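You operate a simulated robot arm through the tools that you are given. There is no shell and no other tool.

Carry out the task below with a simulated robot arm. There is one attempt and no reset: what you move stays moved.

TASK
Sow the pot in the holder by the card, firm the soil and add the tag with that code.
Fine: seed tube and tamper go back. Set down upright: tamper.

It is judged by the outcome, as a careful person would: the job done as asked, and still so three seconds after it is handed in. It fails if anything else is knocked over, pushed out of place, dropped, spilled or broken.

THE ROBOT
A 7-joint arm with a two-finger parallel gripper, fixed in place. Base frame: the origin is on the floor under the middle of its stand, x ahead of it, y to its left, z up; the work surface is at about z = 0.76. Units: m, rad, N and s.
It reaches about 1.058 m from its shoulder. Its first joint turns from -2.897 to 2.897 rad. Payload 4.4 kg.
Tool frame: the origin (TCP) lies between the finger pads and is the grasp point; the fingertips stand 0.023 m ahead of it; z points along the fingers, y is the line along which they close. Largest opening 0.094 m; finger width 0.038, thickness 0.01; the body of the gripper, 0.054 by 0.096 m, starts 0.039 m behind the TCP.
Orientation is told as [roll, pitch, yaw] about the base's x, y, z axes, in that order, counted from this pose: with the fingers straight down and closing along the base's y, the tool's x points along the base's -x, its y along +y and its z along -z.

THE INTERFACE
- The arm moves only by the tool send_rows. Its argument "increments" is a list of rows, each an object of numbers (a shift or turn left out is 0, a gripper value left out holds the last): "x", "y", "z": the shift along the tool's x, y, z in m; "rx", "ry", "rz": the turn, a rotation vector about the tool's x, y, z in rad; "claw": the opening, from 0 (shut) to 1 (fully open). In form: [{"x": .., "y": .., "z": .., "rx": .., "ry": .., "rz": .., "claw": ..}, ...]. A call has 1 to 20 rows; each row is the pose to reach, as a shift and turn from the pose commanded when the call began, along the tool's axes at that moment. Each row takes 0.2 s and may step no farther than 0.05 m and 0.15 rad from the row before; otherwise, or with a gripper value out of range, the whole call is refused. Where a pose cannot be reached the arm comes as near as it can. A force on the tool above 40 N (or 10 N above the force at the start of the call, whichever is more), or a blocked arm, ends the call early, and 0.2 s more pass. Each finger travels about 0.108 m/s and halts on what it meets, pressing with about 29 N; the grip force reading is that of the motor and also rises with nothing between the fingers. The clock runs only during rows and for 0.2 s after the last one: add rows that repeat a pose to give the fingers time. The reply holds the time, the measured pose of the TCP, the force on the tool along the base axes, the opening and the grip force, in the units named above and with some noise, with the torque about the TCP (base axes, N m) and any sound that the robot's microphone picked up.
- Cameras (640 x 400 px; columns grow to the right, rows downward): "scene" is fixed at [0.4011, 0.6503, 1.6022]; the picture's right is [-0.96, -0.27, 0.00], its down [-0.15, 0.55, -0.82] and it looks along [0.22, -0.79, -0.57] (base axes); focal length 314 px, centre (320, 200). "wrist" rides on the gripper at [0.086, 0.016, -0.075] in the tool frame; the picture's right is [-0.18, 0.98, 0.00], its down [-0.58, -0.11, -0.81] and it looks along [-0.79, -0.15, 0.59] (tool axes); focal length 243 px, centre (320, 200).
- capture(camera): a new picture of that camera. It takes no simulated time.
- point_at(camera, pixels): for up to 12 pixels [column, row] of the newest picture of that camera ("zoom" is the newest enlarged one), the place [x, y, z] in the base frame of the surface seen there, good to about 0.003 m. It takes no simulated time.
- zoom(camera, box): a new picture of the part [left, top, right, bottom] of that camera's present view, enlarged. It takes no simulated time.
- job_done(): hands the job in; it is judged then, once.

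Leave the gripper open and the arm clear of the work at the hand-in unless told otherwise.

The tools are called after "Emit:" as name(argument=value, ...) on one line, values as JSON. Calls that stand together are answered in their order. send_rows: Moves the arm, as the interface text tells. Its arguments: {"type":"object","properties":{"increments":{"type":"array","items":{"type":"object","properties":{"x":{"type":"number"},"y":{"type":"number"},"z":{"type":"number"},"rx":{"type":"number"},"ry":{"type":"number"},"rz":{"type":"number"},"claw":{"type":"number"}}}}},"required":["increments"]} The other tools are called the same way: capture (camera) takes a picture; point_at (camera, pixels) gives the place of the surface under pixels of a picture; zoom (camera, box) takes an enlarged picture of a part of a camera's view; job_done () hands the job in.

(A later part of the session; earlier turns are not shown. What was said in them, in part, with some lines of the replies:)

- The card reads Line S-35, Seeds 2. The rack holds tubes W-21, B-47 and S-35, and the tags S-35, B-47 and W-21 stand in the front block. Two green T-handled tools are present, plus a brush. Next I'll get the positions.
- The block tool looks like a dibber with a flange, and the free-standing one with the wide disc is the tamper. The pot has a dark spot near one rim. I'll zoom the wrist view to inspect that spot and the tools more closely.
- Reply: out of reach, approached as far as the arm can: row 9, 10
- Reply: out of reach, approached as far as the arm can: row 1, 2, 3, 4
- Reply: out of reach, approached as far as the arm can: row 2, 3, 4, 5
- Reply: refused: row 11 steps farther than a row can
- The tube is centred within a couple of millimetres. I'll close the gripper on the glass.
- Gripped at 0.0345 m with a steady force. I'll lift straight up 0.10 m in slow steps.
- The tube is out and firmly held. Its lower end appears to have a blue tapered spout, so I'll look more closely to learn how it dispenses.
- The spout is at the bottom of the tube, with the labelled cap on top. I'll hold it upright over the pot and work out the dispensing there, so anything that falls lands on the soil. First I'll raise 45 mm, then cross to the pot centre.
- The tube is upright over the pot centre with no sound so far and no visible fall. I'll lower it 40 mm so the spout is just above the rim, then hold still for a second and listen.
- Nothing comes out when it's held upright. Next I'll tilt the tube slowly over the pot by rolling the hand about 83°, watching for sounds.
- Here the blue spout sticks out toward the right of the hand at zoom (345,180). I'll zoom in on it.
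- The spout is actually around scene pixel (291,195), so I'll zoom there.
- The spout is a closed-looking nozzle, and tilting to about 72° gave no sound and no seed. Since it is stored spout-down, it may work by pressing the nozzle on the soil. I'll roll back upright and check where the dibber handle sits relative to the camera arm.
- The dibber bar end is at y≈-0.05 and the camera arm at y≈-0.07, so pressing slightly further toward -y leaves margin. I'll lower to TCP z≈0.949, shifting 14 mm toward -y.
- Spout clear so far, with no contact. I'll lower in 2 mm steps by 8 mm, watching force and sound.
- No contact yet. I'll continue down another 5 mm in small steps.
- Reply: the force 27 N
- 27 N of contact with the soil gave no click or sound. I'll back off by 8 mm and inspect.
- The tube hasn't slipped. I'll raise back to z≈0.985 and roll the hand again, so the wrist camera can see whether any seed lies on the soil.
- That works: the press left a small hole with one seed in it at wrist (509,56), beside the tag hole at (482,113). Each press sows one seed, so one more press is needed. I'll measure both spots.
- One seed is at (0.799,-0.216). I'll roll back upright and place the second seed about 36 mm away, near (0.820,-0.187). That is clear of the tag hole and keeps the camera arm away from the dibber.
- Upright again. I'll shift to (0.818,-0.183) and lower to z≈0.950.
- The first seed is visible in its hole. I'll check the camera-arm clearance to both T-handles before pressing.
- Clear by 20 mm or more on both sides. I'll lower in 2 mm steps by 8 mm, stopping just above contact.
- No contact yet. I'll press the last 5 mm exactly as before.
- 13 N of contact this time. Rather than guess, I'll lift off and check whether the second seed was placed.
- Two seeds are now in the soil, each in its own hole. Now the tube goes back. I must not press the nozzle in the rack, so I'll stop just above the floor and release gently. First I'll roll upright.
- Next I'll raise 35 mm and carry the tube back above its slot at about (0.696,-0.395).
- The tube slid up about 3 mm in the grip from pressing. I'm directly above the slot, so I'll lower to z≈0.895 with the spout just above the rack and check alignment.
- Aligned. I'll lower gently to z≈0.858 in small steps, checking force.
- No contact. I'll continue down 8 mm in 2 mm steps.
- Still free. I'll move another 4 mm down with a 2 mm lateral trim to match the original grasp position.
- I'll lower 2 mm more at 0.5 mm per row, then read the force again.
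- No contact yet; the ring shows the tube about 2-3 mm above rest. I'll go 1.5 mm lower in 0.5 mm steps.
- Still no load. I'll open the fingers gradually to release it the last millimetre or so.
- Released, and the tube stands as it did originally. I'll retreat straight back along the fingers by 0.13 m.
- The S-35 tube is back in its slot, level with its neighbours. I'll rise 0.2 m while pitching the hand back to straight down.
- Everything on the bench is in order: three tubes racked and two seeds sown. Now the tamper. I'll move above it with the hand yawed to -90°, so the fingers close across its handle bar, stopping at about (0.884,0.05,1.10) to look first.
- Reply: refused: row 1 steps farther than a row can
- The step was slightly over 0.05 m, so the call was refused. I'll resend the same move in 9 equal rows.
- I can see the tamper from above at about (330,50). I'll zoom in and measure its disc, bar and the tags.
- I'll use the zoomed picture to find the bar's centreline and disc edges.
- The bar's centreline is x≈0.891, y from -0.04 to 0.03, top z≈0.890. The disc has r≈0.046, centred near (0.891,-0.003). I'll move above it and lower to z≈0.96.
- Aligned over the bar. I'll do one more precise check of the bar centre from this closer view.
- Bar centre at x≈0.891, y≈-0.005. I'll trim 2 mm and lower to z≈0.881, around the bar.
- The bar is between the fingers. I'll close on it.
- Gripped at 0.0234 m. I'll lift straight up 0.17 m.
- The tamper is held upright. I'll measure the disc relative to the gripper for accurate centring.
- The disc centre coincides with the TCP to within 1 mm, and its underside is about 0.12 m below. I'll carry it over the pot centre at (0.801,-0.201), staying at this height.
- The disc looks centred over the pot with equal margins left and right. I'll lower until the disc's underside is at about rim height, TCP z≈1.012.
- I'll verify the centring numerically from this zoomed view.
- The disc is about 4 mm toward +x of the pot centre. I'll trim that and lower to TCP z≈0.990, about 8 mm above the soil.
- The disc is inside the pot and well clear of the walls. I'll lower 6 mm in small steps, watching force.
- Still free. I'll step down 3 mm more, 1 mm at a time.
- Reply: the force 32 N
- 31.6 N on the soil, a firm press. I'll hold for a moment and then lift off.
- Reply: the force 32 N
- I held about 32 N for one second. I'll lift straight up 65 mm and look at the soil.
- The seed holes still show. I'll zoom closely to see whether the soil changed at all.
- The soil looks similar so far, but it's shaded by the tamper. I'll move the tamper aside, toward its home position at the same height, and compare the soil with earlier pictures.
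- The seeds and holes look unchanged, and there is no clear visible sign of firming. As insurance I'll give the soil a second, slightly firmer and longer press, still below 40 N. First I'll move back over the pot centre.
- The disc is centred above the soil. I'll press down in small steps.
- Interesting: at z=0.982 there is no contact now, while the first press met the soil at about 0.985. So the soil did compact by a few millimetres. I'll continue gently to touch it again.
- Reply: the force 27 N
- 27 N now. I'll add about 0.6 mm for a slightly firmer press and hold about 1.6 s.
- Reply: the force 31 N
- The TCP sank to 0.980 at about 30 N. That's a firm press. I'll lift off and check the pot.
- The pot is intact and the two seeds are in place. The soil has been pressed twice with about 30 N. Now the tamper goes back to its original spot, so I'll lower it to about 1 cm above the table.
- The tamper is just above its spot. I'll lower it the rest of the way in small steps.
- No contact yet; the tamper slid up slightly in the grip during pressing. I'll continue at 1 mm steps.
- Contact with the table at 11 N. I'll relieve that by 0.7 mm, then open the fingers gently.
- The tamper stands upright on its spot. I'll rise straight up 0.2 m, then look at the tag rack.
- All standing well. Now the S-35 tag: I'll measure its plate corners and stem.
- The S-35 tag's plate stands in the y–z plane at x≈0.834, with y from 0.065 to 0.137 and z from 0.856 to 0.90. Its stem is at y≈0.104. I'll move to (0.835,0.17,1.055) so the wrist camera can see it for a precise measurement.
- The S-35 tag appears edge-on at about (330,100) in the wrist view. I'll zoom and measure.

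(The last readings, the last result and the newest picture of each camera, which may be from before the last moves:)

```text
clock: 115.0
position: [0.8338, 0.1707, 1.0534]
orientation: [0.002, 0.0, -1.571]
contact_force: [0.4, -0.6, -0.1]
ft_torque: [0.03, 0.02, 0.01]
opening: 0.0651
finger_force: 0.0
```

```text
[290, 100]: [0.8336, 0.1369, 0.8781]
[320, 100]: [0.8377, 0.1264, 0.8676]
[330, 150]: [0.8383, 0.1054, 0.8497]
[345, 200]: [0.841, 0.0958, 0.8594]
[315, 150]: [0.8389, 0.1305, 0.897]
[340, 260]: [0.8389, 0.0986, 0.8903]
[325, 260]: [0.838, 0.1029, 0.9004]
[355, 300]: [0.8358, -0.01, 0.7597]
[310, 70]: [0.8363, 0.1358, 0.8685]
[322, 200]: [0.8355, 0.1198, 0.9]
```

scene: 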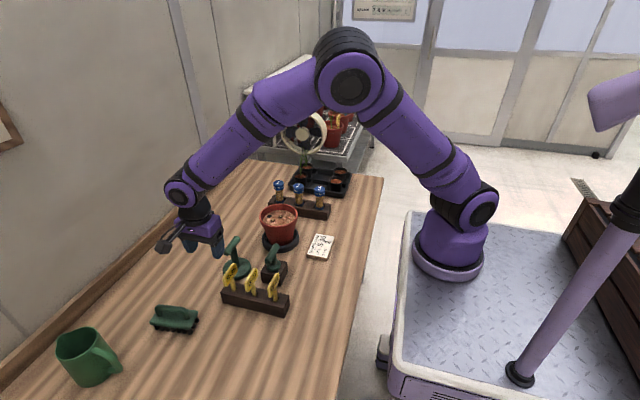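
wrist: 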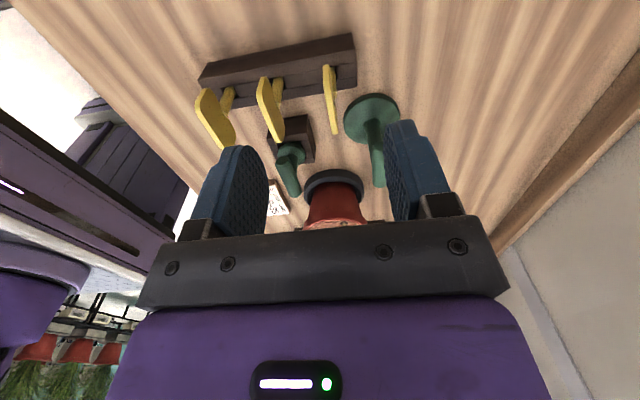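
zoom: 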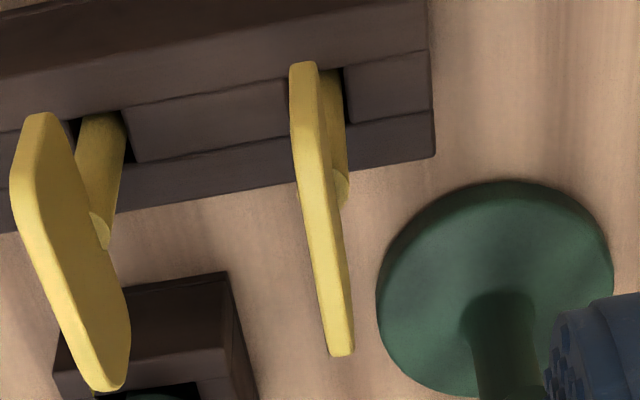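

The plate is about x=0.832–0.839 with the stem centre near (0.836,0.1035). I'll move over the tag and lower to z≈0.945, just above the plate.

Emit:
send_rows(increments=[{"x": -0.0336, "y": 0.001, "z": 0.01}, {"x": -0.0672, "y": 0.0019, "z": 0.02}, {"x": -0.0672, "y": 0.0019, "z": 0.05}, {"x": -0.0672, "y": 0.0019, "z": 0.08}, {"x": -0.0672, "y": 0.0019, "z": 0.1084}, {"x": -0.0672, "y": 0.0019, "z": 0.1084}])

Emit:
capture(camera="wrist")

Emit:
zoom(camera="scene", box=[180, 200, 290, 310])

```text
clock: 116.4
position: [0.8349, 0.1035, 0.9456]
orientation: [0.002, 0.0, -1.572]
contact_force: [-0.5, -0.3, -0.1]
ft_torque: [0.03, 0.02, -0.03]
opening: 0.065
finger_force: 0.1
```

```text
taken
```

wrist: 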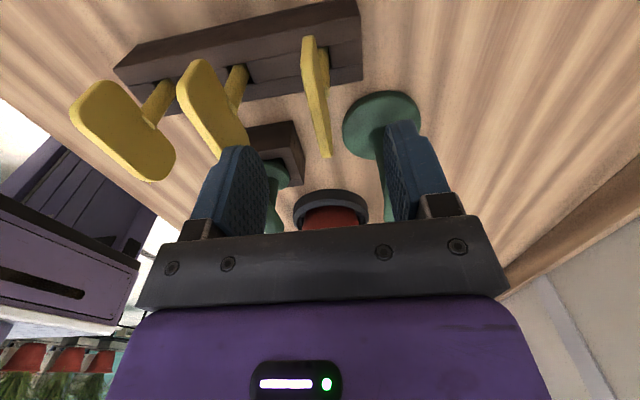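

```text
3.64 times, centred on (235, 255) of scene
```

zoom: 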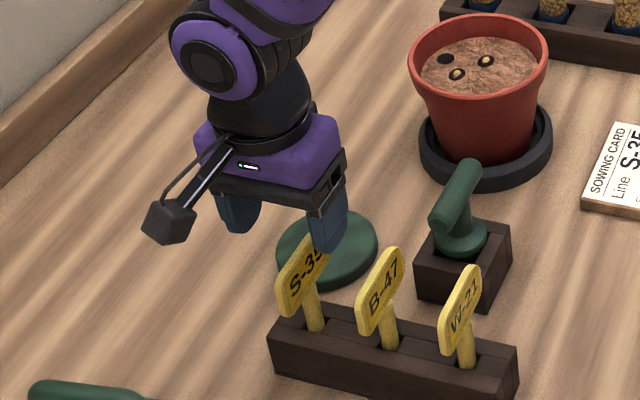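

The plate sits in the gap. I'll lower to z≈0.890 in steps.

Emit:
send_rows(increments=[{"y": 0.0005, "z": 0.015}, {"y": 0.0005, "z": 0.03}, {"y": 0.0005, "z": 0.045}, {"y": 0.0005, "z": 0.0555}, {"y": 0.0005, "z": 0.0555}])

Emit:
capture(camera="wrist")

Emit:
zoom(camera="scene", box=[190, 220, 280, 310])

```text
clock: 117.6
position: [0.8359, 0.1048, 0.8906]
orientation: [0.001, 0.001, -1.57]
contact_force: [0.3, 0.2, 0.8]
ft_torque: [-0.01, -0.01, 0.03]
opening: 0.065
finger_force: 0.1
```

```text
taken
```

wrist: 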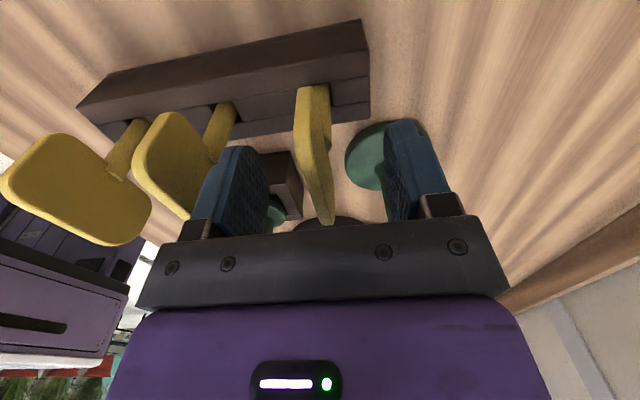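

```text
4.44 times, centred on (235, 265) of scene
```

zoom: 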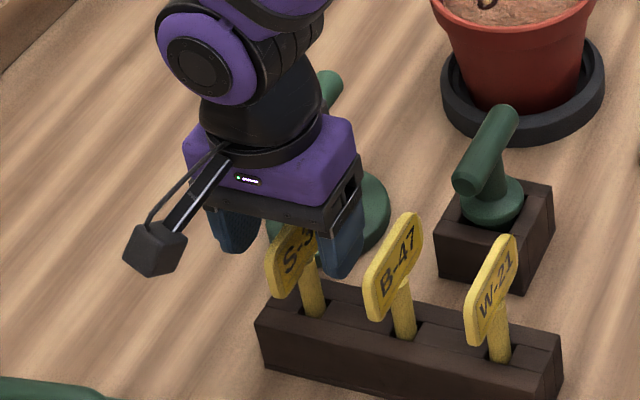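

The plate is between the fingers. I'll close on it.

Emit:
send_rows(increments=[{"claw": 0.4}, {"claw": 0.2}, {"claw": 0.0}, {"claw": 0.0}, {"claw": 0.0}])

Emit:
capture(camera="wrist")

```text
clock: 118.8
position: [0.8363, 0.1041, 0.8917]
orientation: [0.003, -0.001, -1.569]
contact_force: [-0.9, -0.5, -0.1]
ft_torque: [-0.01, 0.05, 0.03]
opening: 0.0055
finger_force: 29.0
```

```text
taken
```

wrist: 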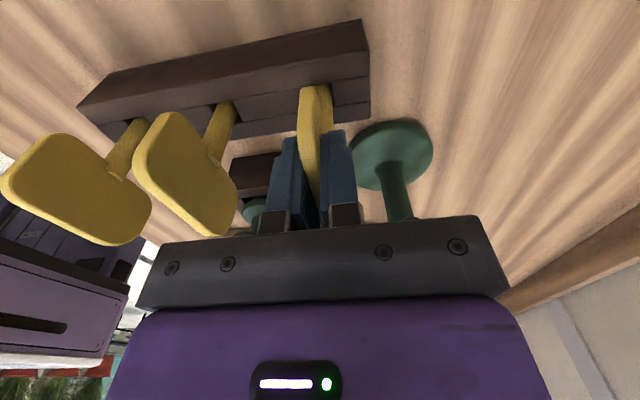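

Gripped at 5.5 mm. I'll lift straight up 0.17 m.

Emit:
send_rows(increments=[{"z": -0.01}, {"z": -0.03}, {"z": -0.06}, {"z": -0.095}, {"z": -0.13}, {"z": -0.17}, {"z": -0.17}])

Emit:
capture(camera="wrist")

Emit:
zoom(camera="scene", box=[170, 160, 290, 290])

```text
clock: 120.4
position: [0.8367, 0.1063, 1.0637]
orientation: [0.002, 0.001, -1.572]
contact_force: [-0.6, -0.7, -0.7]
ft_torque: [0.02, 0.04, -0.01]
opening: 0.0057
finger_force: 29.1
```

```text
taken
```

wrist: 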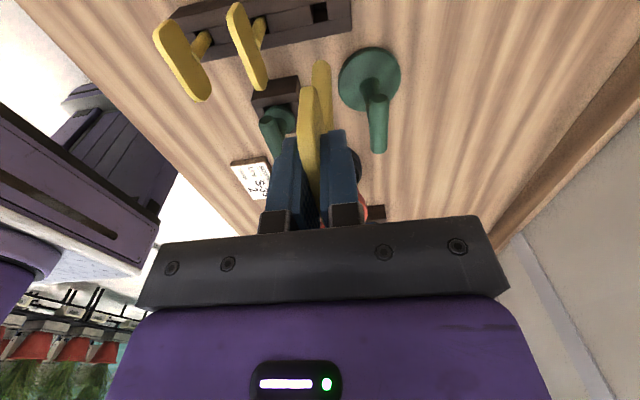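

```text
3.08 times, centred on (230, 225) of scene
```

zoom: 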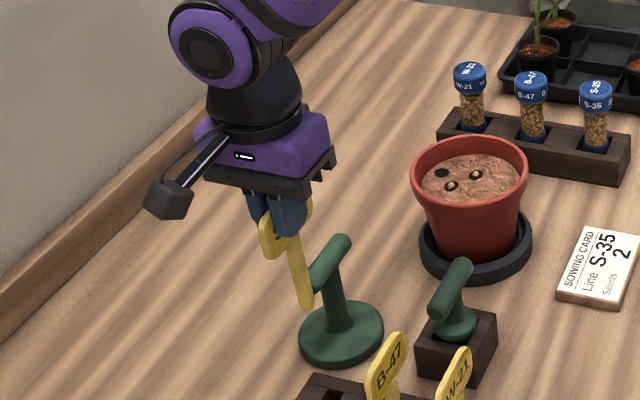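

The tag is held straight. I'll measure the stem tip's position relative to the gripper.

Emit:
point_at(camera="zoom", pixels=[[305, 304], [301, 285], [297, 262], [293, 240], [308, 295], [296, 297]])

Emit:
zoom(camera="wrist", box=[285, 45, 365, 145])

Emit:
point_at(camera="wrist", pixels=[[320, 65], [321, 80], [324, 110], [328, 125], [309, 92], [305, 120]])

```text
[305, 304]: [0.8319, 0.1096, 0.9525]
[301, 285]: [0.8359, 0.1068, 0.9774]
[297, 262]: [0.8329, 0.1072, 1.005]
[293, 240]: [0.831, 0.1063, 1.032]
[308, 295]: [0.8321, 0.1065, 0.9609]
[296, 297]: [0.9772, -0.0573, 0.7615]
```

```text
4.00 times, centred on (325, 95) of wrist
```

zoom: 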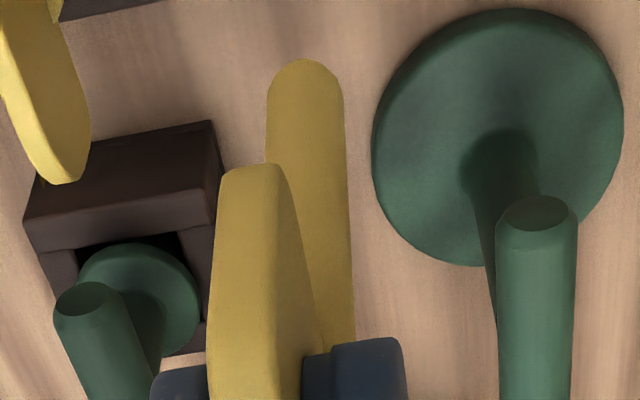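

```text
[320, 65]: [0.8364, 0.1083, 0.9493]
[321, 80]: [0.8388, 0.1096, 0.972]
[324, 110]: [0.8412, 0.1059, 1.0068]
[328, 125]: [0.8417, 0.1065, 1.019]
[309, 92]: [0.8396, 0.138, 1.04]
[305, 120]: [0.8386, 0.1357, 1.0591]
```

Emit:
point_at(camera="zoom", pixels=[[271, 100], [305, 100], [340, 100], [271, 140], [308, 140], [343, 140], [305, 64], [320, 200], [345, 250], [240, 175], [225, 180], [275, 180]])

```text
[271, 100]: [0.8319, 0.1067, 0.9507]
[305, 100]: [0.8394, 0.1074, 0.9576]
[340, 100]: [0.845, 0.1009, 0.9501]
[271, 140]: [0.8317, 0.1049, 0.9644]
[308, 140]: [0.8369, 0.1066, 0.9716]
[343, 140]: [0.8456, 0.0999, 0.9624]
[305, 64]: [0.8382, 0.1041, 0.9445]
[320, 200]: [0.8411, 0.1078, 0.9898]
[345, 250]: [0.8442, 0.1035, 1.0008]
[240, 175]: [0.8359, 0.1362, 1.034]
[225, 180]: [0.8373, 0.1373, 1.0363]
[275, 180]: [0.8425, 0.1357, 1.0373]
```

The stem tip is about 0.116 m below the TCP, stem diameter about 13.5 mm, nearly on the TCP axis. I'll carry it over the tag hole near (0.842,-0.2115), keeping this height.

Emit:
send_rows(increments=[{"x": -0.045, "y": 0.0007}, {"x": -0.09, "y": 0.0013}, {"x": -0.135, "y": 0.002}, {"x": -0.18, "y": 0.0026}, {"x": -0.225, "y": 0.0033}, {"x": -0.27, "y": 0.004}, {"x": -0.3153, "y": 0.0046}, {"x": -0.3153, "y": 0.0046}])

Emit:
capture(camera="wrist")

Emit:
zoom(camera="scene", box=[230, 150, 320, 240])

Emit:
zoom(camera="wrist", box=[240, 0, 400, 150])

```text
clock: 122.2
position: [0.843, -0.2108, 1.0611]
orientation: [0.003, 0.0, -1.571]
contact_force: [0.1, -0.1, -0.2]
ft_torque: [-0.01, -0.01, -0.04]
opening: 0.0053
finger_force: 29.1
```

```text
taken
```

wrist: 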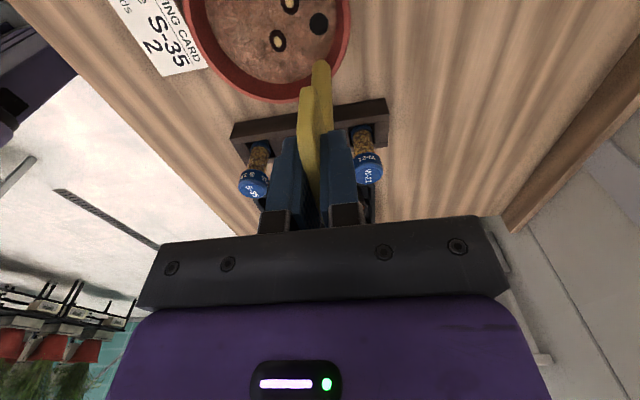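

```text
4.44 times, centred on (275, 195) of scene
```

zoom: 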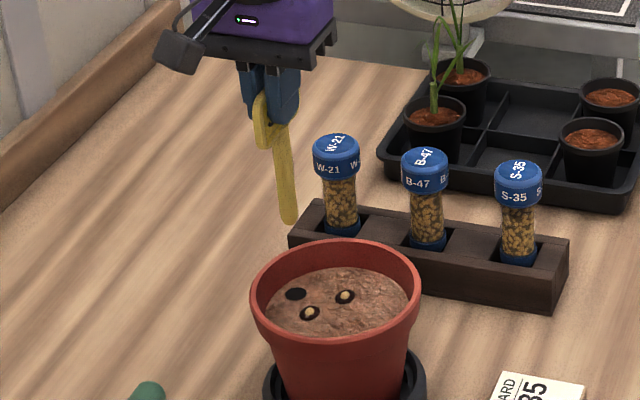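

```text
2.67 times, centred on (320, 75) of wrist
```

zoom: 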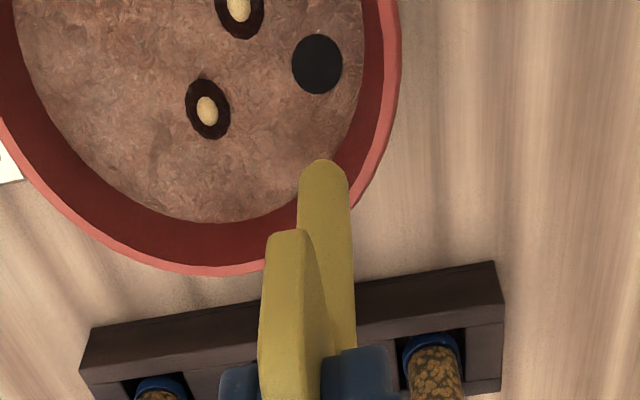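

The wrist view shows both the hole at zoom (317,63) and the stem tip at (323,165). I'll measure the hole again from here.

Emit:
point_at(camera="zoom", pixels=[[317, 63], [294, 63], [340, 63], [317, 36], [317, 91], [323, 165], [300, 185], [348, 185], [207, 110], [238, 8]])

Emit:
zoom(camera="scene", box=[258, 175, 302, 235])

Emit:
point_at(camera="zoom", pixels=[[230, 270], [205, 270], [255, 270], [210, 150], [222, 160], [200, 160]])

```text
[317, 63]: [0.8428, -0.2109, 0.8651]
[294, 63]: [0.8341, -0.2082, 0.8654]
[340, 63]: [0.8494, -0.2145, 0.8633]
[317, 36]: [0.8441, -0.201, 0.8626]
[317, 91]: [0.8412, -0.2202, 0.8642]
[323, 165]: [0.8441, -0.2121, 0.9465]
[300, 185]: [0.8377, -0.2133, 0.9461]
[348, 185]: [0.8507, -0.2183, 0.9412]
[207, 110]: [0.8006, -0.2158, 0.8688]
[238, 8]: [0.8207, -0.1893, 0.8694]
```

```text
6.67 times, centred on (280, 205) of scene
```

zoom: 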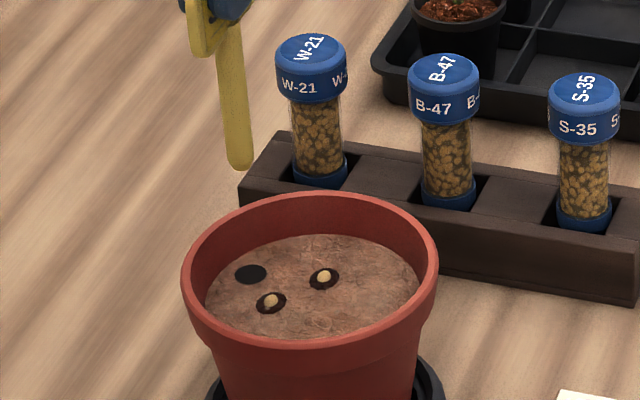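

```text
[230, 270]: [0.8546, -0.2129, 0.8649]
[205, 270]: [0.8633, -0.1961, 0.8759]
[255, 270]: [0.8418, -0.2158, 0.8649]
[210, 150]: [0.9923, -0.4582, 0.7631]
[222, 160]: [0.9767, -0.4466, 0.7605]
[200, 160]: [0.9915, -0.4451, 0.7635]
```

The hole centre is (0.8425,-0.2110), diameter about 17 mm; the stem is about 13.5 mm and sits roughly 4–5 mm toward -y of the TCP. I'll trim that and lower until the stem tip is about 14 mm above the soil, then re-check.

Emit:
send_rows(increments=[{"x": 0.0045, "y": -0.001, "z": 0.015}, {"x": 0.0045, "y": -0.001, "z": 0.032}, {"x": 0.0045, "y": -0.001, "z": 0.05}, {"x": 0.0045, "y": -0.001, "z": 0.066}, {"x": 0.0045, "y": -0.001, "z": 0.066}])

Emit:
capture(camera="wrist")

Emit:
zoom(camera="wrist", box=[270, 20, 380, 120])

Emit:
zoom(camera="scene", box=[255, 190, 295, 225])

```text
clock: 123.4
position: [0.8402, -0.2063, 0.9948]
orientation: [0.001, 0.0, -1.571]
contact_force: [0.2, -0.1, 0.3]
ft_torque: [0.0, -0.01, 0.02]
opening: 0.0054
finger_force: 29.4
```

```text
taken
```

wrist: 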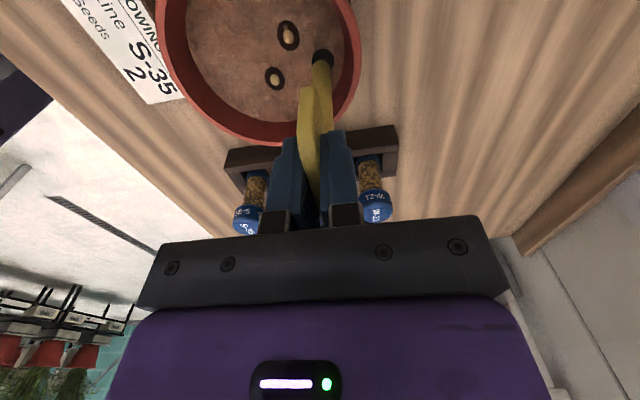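

```text
4.00 times, centred on (325, 70) of wrist
```

zoom: 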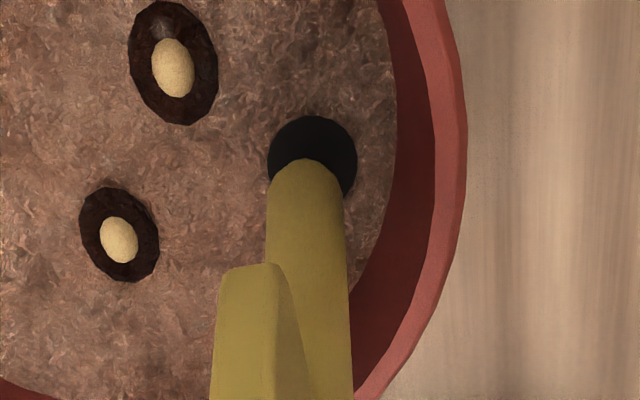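

```text
11.43 times, centred on (275, 208) of scene
```

zoom: 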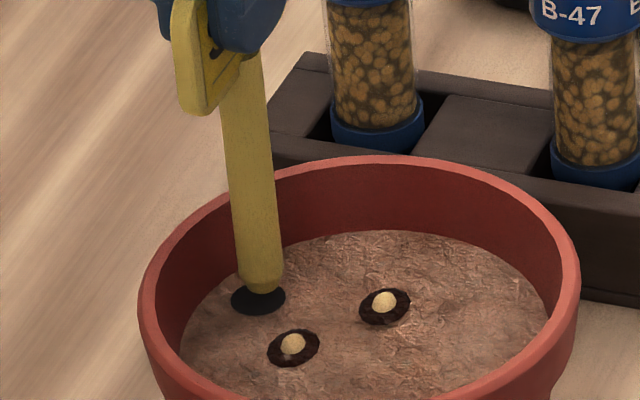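

Very helpful: in both views the stem tip is almost over the hole. Combining them, the tip is about 7 mm above the soil, and the hole is about 1.5 mm further toward +x and -y. I'll make that trim and lower 4 mm, then re-check.

Emit:
send_rows(increments=[{"x": -0.0017, "y": 0.0015}, {"x": -0.0017, "y": 0.0015, "z": 0.002}, {"x": -0.0017, "y": 0.0015, "z": 0.004}, {"x": -0.0017, "y": 0.0015, "z": 0.004}])

Emit:
zoom(camera="wrist", box=[270, 20, 380, 120])

Emit:
zoom(camera="scene", box=[255, 190, 295, 225])

```text
clock: 124.4
position: [0.841, -0.2073, 0.9911]
orientation: [0.002, -0.001, -1.57]
contact_force: [0.3, 0.2, -0.6]
ft_torque: [-0.02, -0.03, 0.03]
opening: 0.0054
finger_force: 28.9
```

```text
4.00 times, centred on (325, 70) of wrist
```

zoom: 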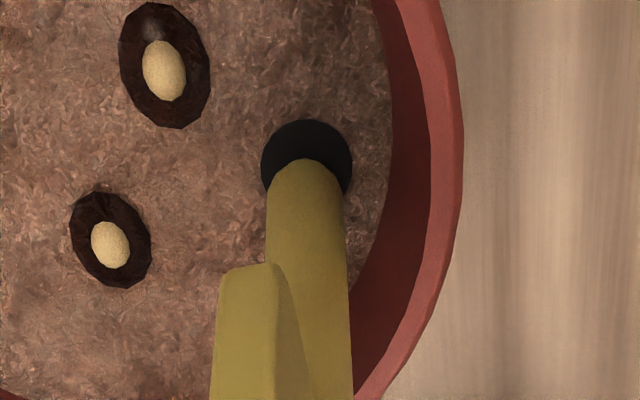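

```text
11.43 times, centred on (275, 208) of scene
```

zoom: 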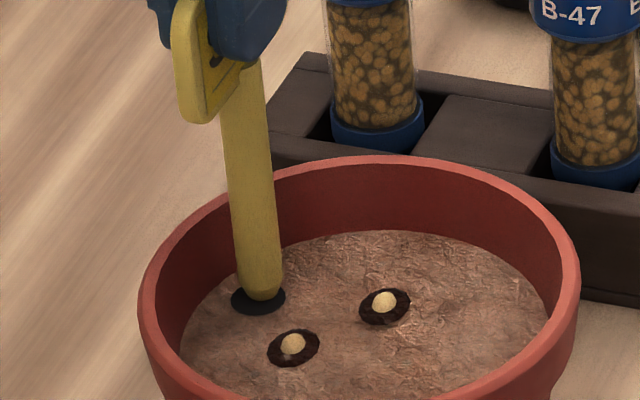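

Well aligned: the stem tip is centred over the dark hole in both views. I'll trim 0.7 mm and lower slowly 5 mm, watching the force.

Emit:
send_rows(increments=[{"x": -0.0005, "y": 0.0007, "z": 0.001}, {"x": -0.0005, "y": 0.0007, "z": 0.002}, {"x": -0.0005, "y": 0.0007, "z": 0.003}, {"x": -0.0005, "y": 0.0007, "z": 0.004}, {"x": -0.0005, "y": 0.0007, "z": 0.005}])

Emit:
zoom(camera="scene", box=[255, 190, 295, 225])

Emit:
zoom(camera="wrist", box=[270, 20, 380, 120])

```text
clock: 125.6
position: [0.8418, -0.2086, 0.9866]
orientation: [0.002, 0.001, -1.571]
contact_force: [-0.1, 0.6, -0.1]
ft_torque: [-0.01, 0.0, 0.03]
opening: 0.0057
finger_force: 28.4
```

```text
11.43 times, centred on (275, 208) of scene
```

zoom: 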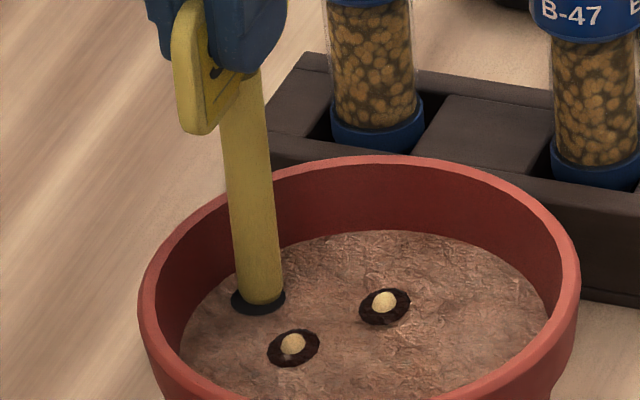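

```text
4.00 times, centred on (325, 70) of wrist
```

zoom: 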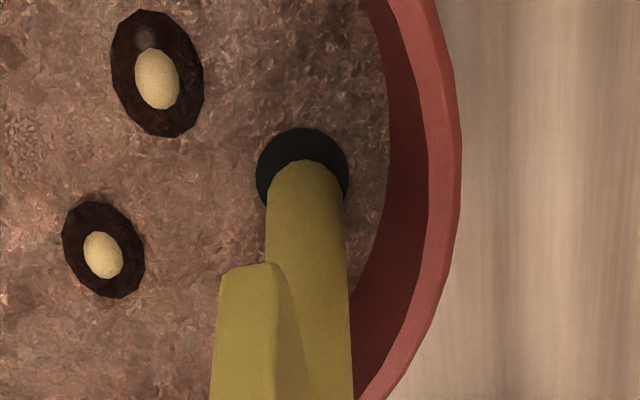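

No contact, and the tip is entering the hole's outline. I'll continue lowering 6 mm in 1 mm steps.

Emit:
send_rows(increments=[{"z": 0.001}, {"z": 0.002}, {"z": 0.003}, {"z": 0.004}, {"z": 0.005}, {"z": 0.006}])

Emit:
zoom(camera="scene", box=[255, 190, 295, 225])

Emit:
zoom(camera="wrist", box=[270, 20, 380, 120])

```text
clock: 127.0
position: [0.8421, -0.2073, 0.9806]
orientation: [0.001, 0.001, -1.572]
contact_force: [0.0, 2.4, 1.9]
ft_torque: [0.25, -0.02, 0.02]
opening: 0.0055
finger_force: 29.0
```

```text
11.43 times, centred on (275, 208) of scene
```

zoom: 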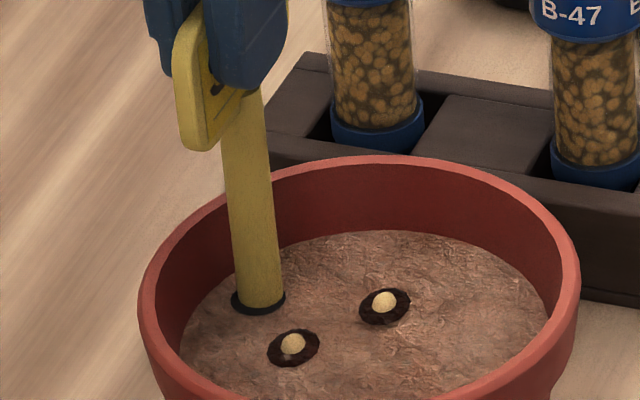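

```text
4.00 times, centred on (325, 70) of wrist
```

zoom: 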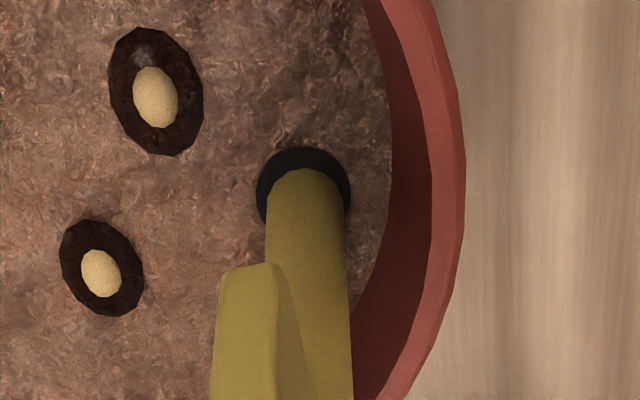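

Slight lateral contact: about 2.4 N pushing toward +y, with a 0.25 N·m torque. I'll measure where the stem meets the soil before going further.

Emit:
point_at(camera="zoom", pixels=[[305, 172], [305, 180], [305, 200], [305, 158], [305, 150], [262, 190], [347, 190], [270, 210], [341, 210], [305, 230]])

Emit:
zoom(camera="scene", box=[262, 208, 282, 224])

```text
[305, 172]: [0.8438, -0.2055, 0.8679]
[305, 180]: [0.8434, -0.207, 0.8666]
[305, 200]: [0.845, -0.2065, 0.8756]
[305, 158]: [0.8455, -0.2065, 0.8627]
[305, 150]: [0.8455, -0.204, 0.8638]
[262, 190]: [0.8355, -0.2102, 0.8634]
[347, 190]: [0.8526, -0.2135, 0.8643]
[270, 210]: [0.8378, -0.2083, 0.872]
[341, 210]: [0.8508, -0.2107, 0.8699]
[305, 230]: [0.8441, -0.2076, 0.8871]
```

```text
16.00 times, centred on (272, 216) of scene
```

zoom: 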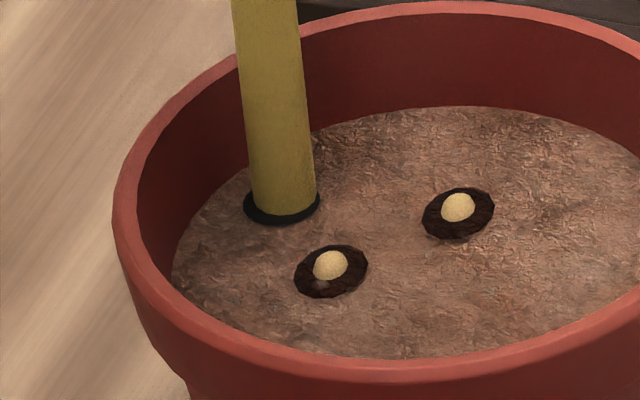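

The stem centre is about 1.7 mm too far toward -y relative to the hole, which matches the sideways force. I'll shift +y by 1.5 mm and re-read the force.

Emit:
send_rows(increments=[{"x": 0.0005}, {"x": 0.001}, {"x": 0.0015}, {"x": 0.0015}])

Emit:
zoom(camera="scene", box=[262, 208, 282, 224])

Emit:
zoom(camera="wrist", box=[270, 20, 380, 120])

```text
clock: 128.0
position: [0.8412, -0.2071, 0.9809]
orientation: [0.002, -0.001, -1.572]
contact_force: [-0.1, 0.0, -0.4]
ft_torque: [-0.01, 0.01, 0.01]
opening: 0.0057
finger_force: 29.2
```

```text
16.00 times, centred on (272, 216) of scene
```

zoom: 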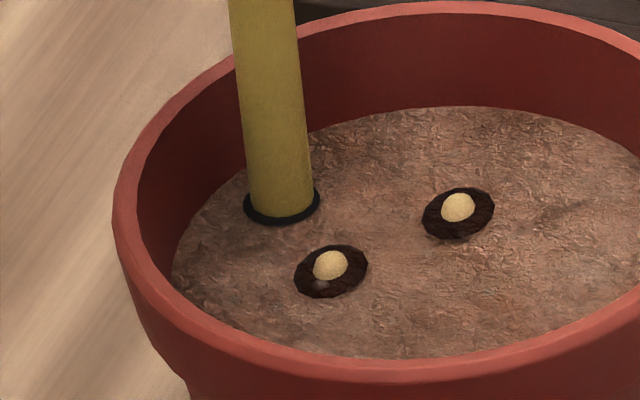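

```text
4.00 times, centred on (325, 70) of wrist
```

zoom: 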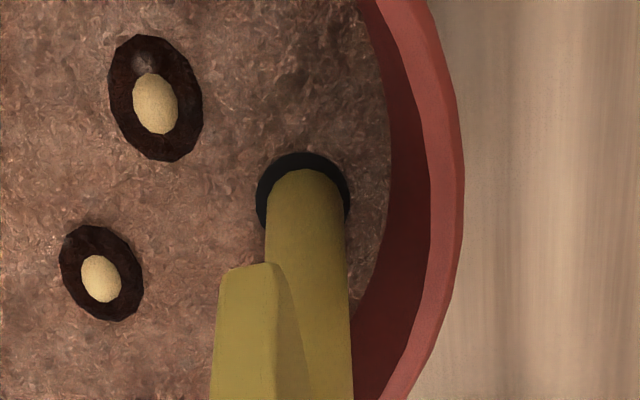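

The force has vanished and the margins look even in both views. I'll continue lowering 8 mm in small steps.

Emit:
send_rows(increments=[{"z": 0.001}, {"z": 0.002}, {"z": 0.0035}, {"z": 0.005}, {"z": 0.0065}, {"z": 0.008}])

Emit:
zoom(camera="scene", box=[255, 190, 295, 225])

```text
clock: 129.4
position: [0.8419, -0.2059, 0.9725]
orientation: [0.002, -0.001, -1.571]
contact_force: [0.1, 0.1, -0.8]
ft_torque: [0.03, 0.0, 0.0]
opening: 0.0059
finger_force: 28.5
```

```text
11.43 times, centred on (275, 208) of scene
```

zoom: 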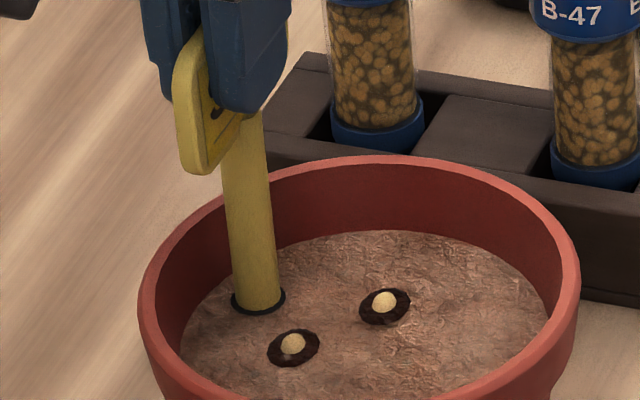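

Sliding in smoothly with no load. I'll continue 10 mm more.

Emit:
send_rows(increments=[{"z": 0.002}, {"z": 0.004}, {"z": 0.006}, {"z": 0.008}, {"z": 0.01}])

Emit:
zoom(camera="scene", box=[255, 190, 295, 225])

```text
clock: 130.6
position: [0.8416, -0.2063, 0.963]
orientation: [0.002, 0.0, -1.572]
contact_force: [-0.4, -0.9, -0.5]
ft_torque: [0.02, -0.03, 0.01]
opening: 0.0054
finger_force: 29.2
```

```text
11.43 times, centred on (275, 208) of scene
```

zoom: 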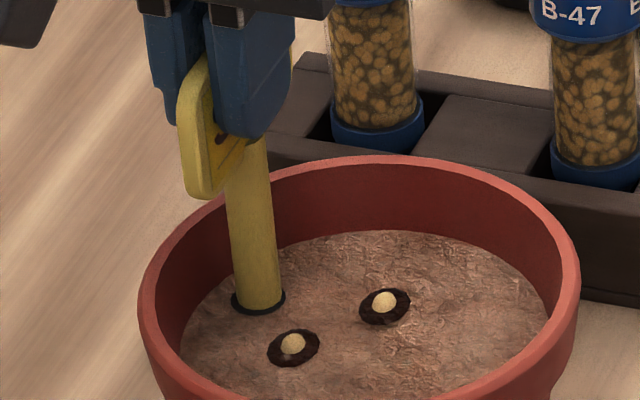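

Still free. I'll continue another 10 mm with checks.

Emit:
send_rows(increments=[{"z": 0.002}, {"z": 0.004}, {"z": 0.006}, {"z": 0.008}, {"z": 0.01}])

Emit:
zoom(camera="scene", box=[255, 190, 295, 225])

```text
clock: 131.8
position: [0.8408, -0.2069, 0.9526]
orientation: [0.001, 0.0, -1.572]
contact_force: [0.2, 0.3, 0.3]
ft_torque: [0.05, 0.01, -0.02]
opening: 0.0054
finger_force: 29.5
```

```text
11.43 times, centred on (275, 208) of scene
```

zoom: 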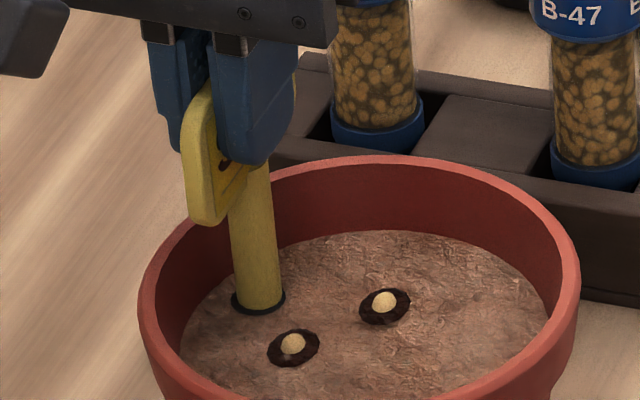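

About 30 mm is inserted. I'll continue 8 mm more, slower.

Emit:
send_rows(increments=[{"z": 0.001}, {"z": 0.002}, {"z": 0.003}, {"z": 0.004}, {"z": 0.005}, {"z": 0.006}, {"z": 0.007}, {"z": 0.008}])

Emit:
zoom(camera="scene", box=[250, 185, 300, 225])

```text
clock: 133.6
position: [0.842, -0.2067, 0.9451]
orientation: [0.002, -0.001, -1.569]
contact_force: [-0.2, 0.2, 0.5]
ft_torque: [0.0, 0.02, 0.01]
opening: 0.0055
finger_force: 29.5
```

```text
10.00 times, centred on (275, 205) of scene
```

zoom: 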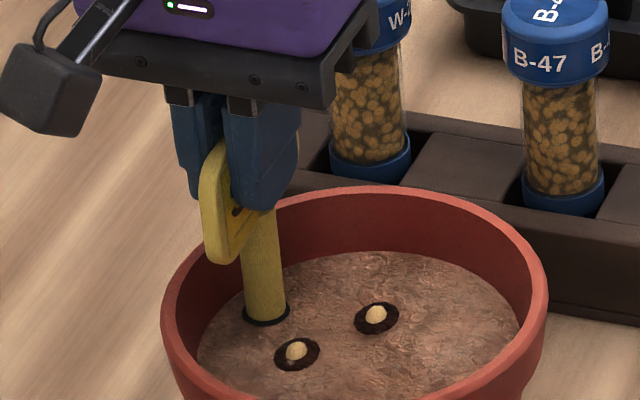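

Still free. I'll continue 8 mm more.

Emit:
send_rows(increments=[{"z": 0.001}, {"z": 0.002}, {"z": 0.003}, {"z": 0.004}, {"z": 0.005}, {"z": 0.006}, {"z": 0.007}, {"z": 0.008}])

Emit:
zoom(camera="scene", box=[250, 185, 300, 225])

```text
clock: 135.2
position: [0.8433, -0.2053, 0.9398]
orientation: [0.005, 0.0, -1.57]
contact_force: [-2.3, 2.6, 16.3]
ft_torque: [0.22, 0.3, -0.05]
opening: 0.0057
finger_force: 28.7
stopped in row 7: the force on the tool passed its limit at 42 N (the readings are from after the stop); the commanded pose is now the measured one
```

```text
10.00 times, centred on (275, 205) of scene
```

zoom: 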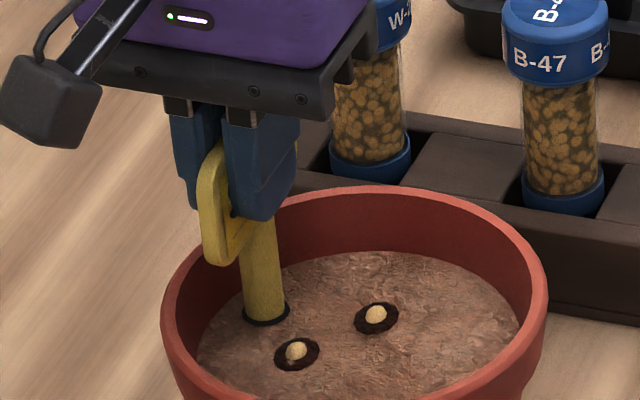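

The stem has reached the bottom of the hole; the force spiked briefly and the call stopped. I'll relieve by 1.5 mm, then check the load before releasing.

Emit:
send_rows(increments=[{"z": -0.0007}, {"z": -0.0015}, {"z": -0.0015}])

Emit:
zoom(camera="wrist", box=[240, 20, 400, 220])

```text
clock: 136.0
position: [0.8428, -0.2076, 0.9397]
orientation: [0.003, -0.001, -1.571]
contact_force: [0.8, 2.1, 3.3]
ft_torque: [0.26, -0.12, -0.03]
opening: 0.0056
finger_force: 28.7
```

```text
2.00 times, centred on (320, 120) of wrist
```

zoom: 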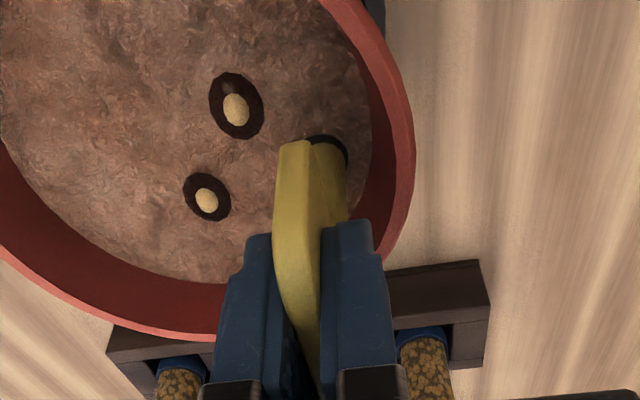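

Only about 3 N remains. I'll open the fingers gently.

Emit:
send_rows(increments=[{"claw": 0.1}, {"claw": 0.2}, {"claw": 0.35}, {"claw": 0.5}, {"claw": 0.5}])

Emit:
capture(camera="wrist")

Emit:
zoom(camera="scene", box=[250, 185, 300, 225])

```text
clock: 137.2
position: [0.8425, -0.2063, 0.9409]
orientation: [0.004, 0.0, -1.572]
contact_force: [-0.2, 0.5, 0.1]
ft_torque: [-0.01, 0.04, -0.01]
opening: 0.0469
finger_force: 0.0
```

```text
taken
```

wrist: 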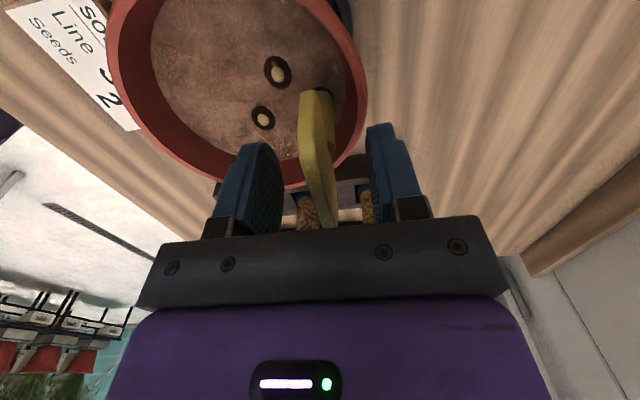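

```text
10.00 times, centred on (275, 205) of scene
```

zoom: 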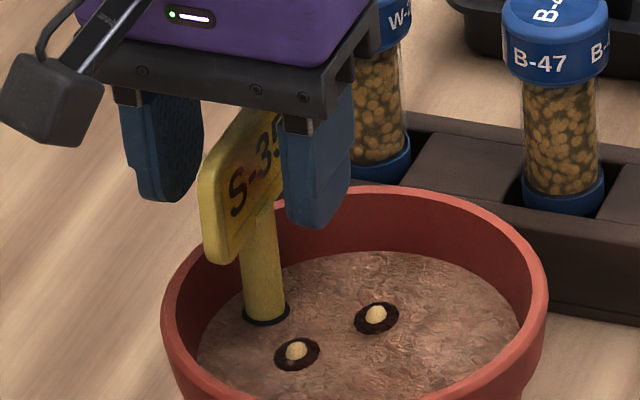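

The tag stands on its own in the hole. I'll withdraw straight up.

Emit:
send_rows(increments=[{"z": -0.012}, {"z": -0.03}, {"z": -0.055}, {"z": -0.09}, {"z": -0.13}, {"z": -0.17}, {"z": -0.17}])

Emit:
capture(camera="scene")

Emit:
zoom(camera="scene", box=[235, 175, 315, 255])

Emit:
capture(camera="wrist")

```text
clock: 138.8
position: [0.8426, -0.2085, 1.1132]
orientation: [0.004, 0.0, -1.57]
contact_force: [-0.3, -0.5, -0.3]
ft_torque: [-0.01, 0.01, -0.01]
opening: 0.0469
finger_force: 0.1
```

```text
taken
```

scene: 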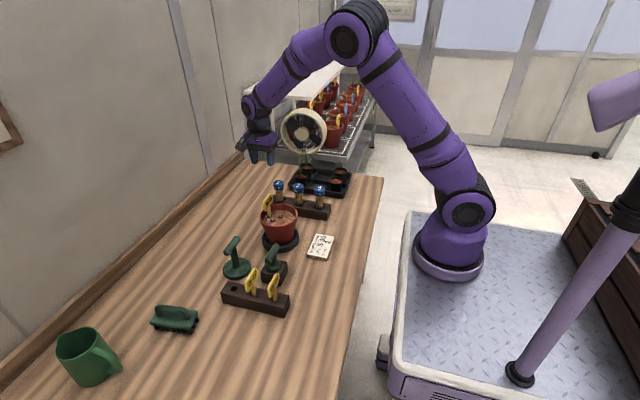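

```text
5.00 times, centred on (275, 215) of scene
```

zoom: 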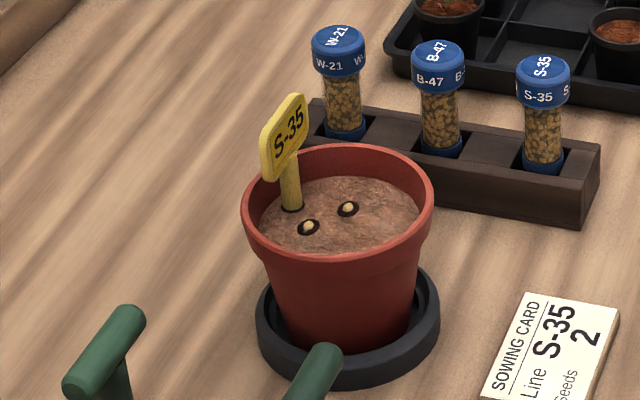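

```text
taken
```

wrist: 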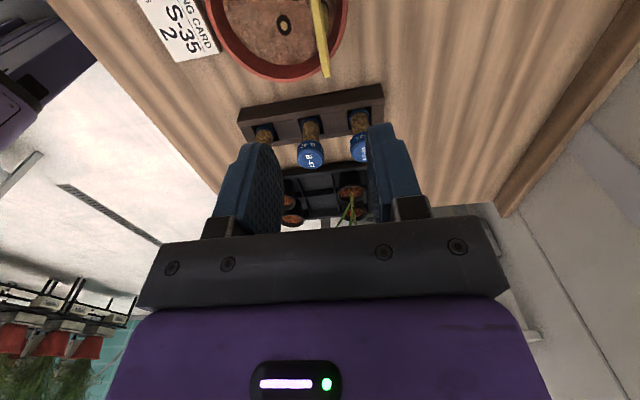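

The tag stands straight in its hole. Before finishing, I'll take the same close-up of the soil as at the start, to judge whether it changed by tamping.

Emit:
zoom(camera="scene", box=[256, 195, 304, 255])

Emit:
zoom(camera="scene", box=[258, 202, 302, 232])

Emit:
zoom(camera="scene", box=[250, 170, 346, 230])

Emit:
zoom(camera="scene", box=[200, 230, 312, 320])

```text
6.67 times, centred on (280, 225) of scene
```

zoom: 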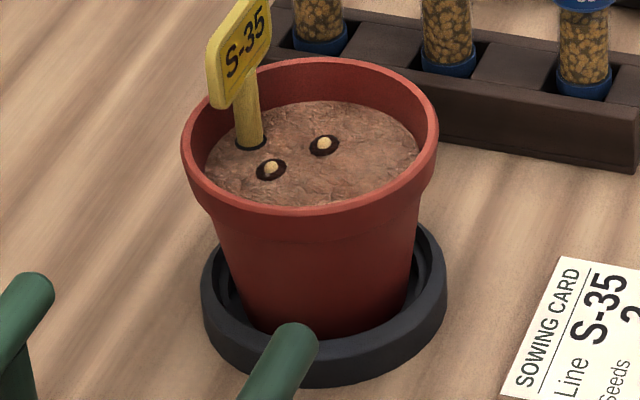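

```text
13.33 times, centred on (280, 217) of scene
```

zoom: 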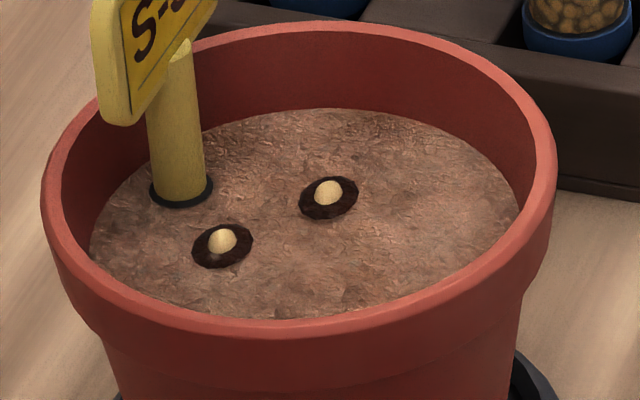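

```text
6.67 times, centred on (298, 200) of scene
```

zoom: 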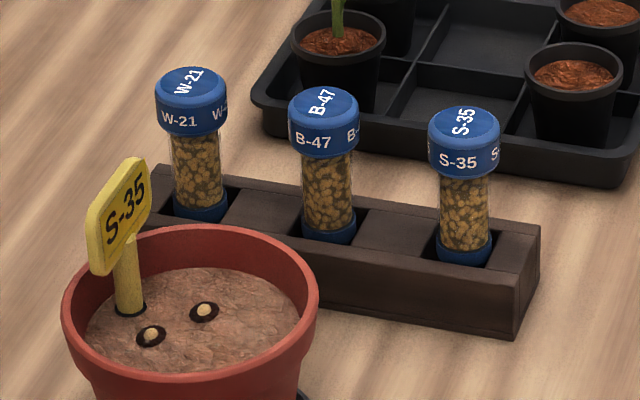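

```text
4.44 times, centred on (256, 275) of scene
```

zoom: 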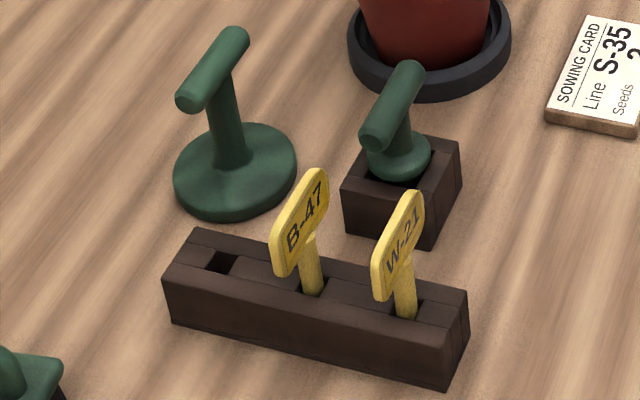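

Everything matches the start picture except for the intended changes:
- The tag is in the pot and two seeds are sown.
- The S-35 tube is back in its slot.
- The tamper is upright on its spot.
- The pot, card and other items are unmoved.

I'll move the arm up and clear, opening the gripper fully.

Emit:
send_rows(increments=[{"z": -0.04, "claw": 0.6}, {"x": -0.03, "y": -0.038, "z": -0.06, "claw": 0.8}, {"x": -0.06, "y": -0.076, "z": -0.07, "claw": 1.0}, {"x": -0.09, "y": -0.114, "z": -0.08, "claw": 1.0}, {"x": -0.12, "y": -0.152, "z": -0.08, "claw": 1.0}, {"x": -0.15, "y": -0.19, "z": -0.08, "claw": 1.0}, {"x": -0.15, "y": -0.19, "z": -0.08, "claw": 1.0}])

Emit:
capture(camera="scene")

Emit:
zoom(camera="scene", box=[205, 150, 355, 310])

```text
refused: row 2 steps farther than a row can; nothing moved
```

```text
taken
```

scene: 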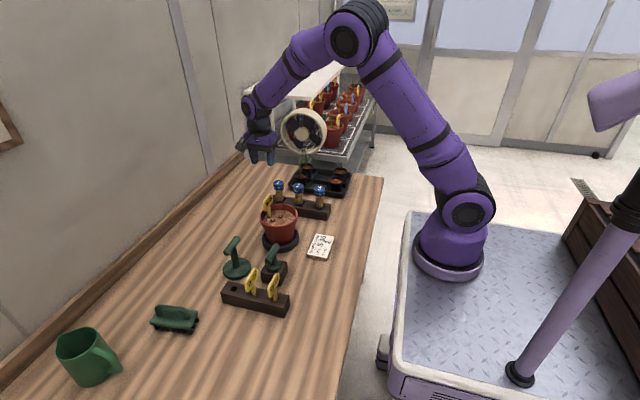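

```text
2.50 times, centred on (280, 230) of scene
```

zoom: 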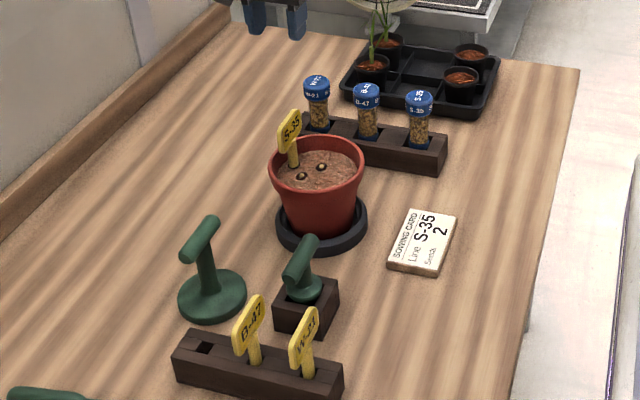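

One step was slightly too long, so the call was refused and nothing moved. I'll resend with smaller steps to clear the arm and open the gripper fully.

Emit:
send_rows(increments=[{"z": -0.04, "claw": 0.6}, {"x": -0.02, "y": -0.028, "z": -0.06, "claw": 0.8}, {"x": -0.046, "y": -0.06, "z": -0.07, "claw": 1.0}, {"x": -0.072, "y": -0.094, "z": -0.08, "claw": 1.0}, {"x": -0.098, "y": -0.126, "z": -0.08, "claw": 1.0}, {"x": -0.124, "y": -0.158, "z": -0.08, "claw": 1.0}, {"x": -0.15, "y": -0.19, "z": -0.08, "claw": 1.0}, {"x": -0.15, "y": -0.19, "z": -0.08, "claw": 1.0}])

Emit:
capture(camera="scene")

Emit:
zoom(camera="scene", box=[205, 150, 355, 310])

Emit:
capture(camera="wrist")

```text
clock: 140.6
position: [0.6532, -0.3534, 1.1894]
orientation: [0.004, 0.0, -1.571]
contact_force: [-0.1, 0.1, 0.2]
ft_torque: [0.03, 0.0, 0.01]
opening: 0.0942
finger_force: 0.0
```

```text
taken
```

scene: 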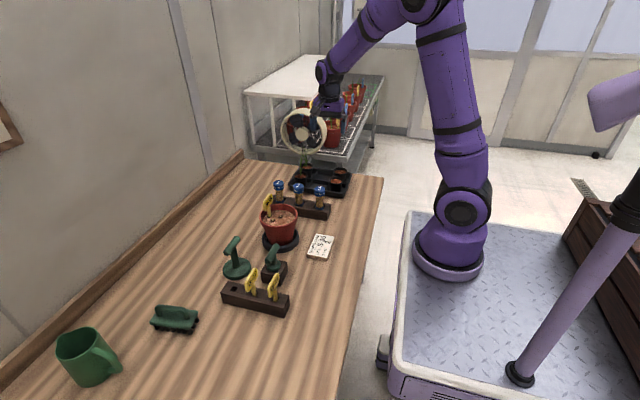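

```text
2.50 times, centred on (280, 230) of scene
```

zoom: 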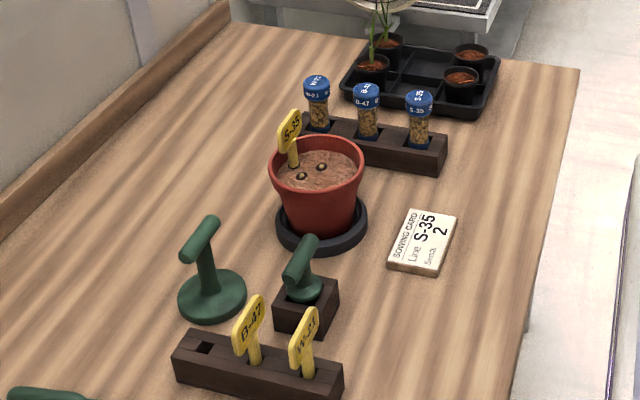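

```text
taken
```

wrist: 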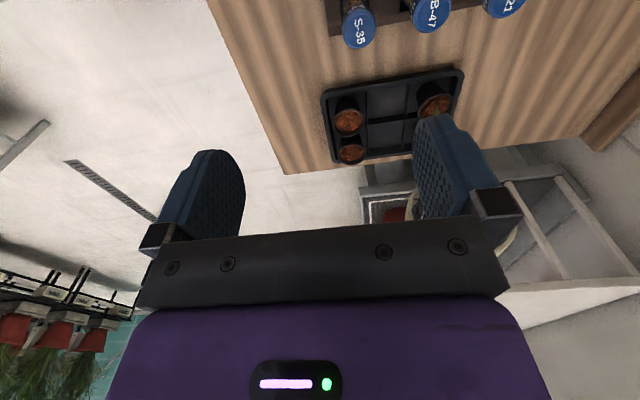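

The arm is clear with the gripper fully open. The pot has two S-35 seeds sown, the soil pressed twice at about 30 N, and the S-35 tag in its hole. The S-35 tube is back in its slot, and the tamper stands upright in its place. The tamping left no visible mark on the soil. I'm handing in the job now.

Emit:
job_done()

```text
The job is handed in.
```

I sowed two S-35 seeds in the pot as the card says, firmed the soil and put the S-35 tag in its hole, then handed the job in. No result has come back yet.

- **Sowing:** each press of the tube's spout on the soil left one seed. I pressed twice and saw both seeds.
- **Firming:** I pressed the tamper onto the soil twice, at about 30 N each time. It left no visible mark, and the seeds still show in their small open holes, so I can't confirm by sight that it counted.
- **Tag:** it stands on its own in the hole near the rim. The arm pushed to 42 N as the stem reached the bottom and stopped there. I saw no damage.
- **Put back:** the S-35 tube is in its slot, and the tamper stands upright on its original spot.

In the final pictures the rest of the bench looked unmoved. The arm was clear of the work with the gripper open.
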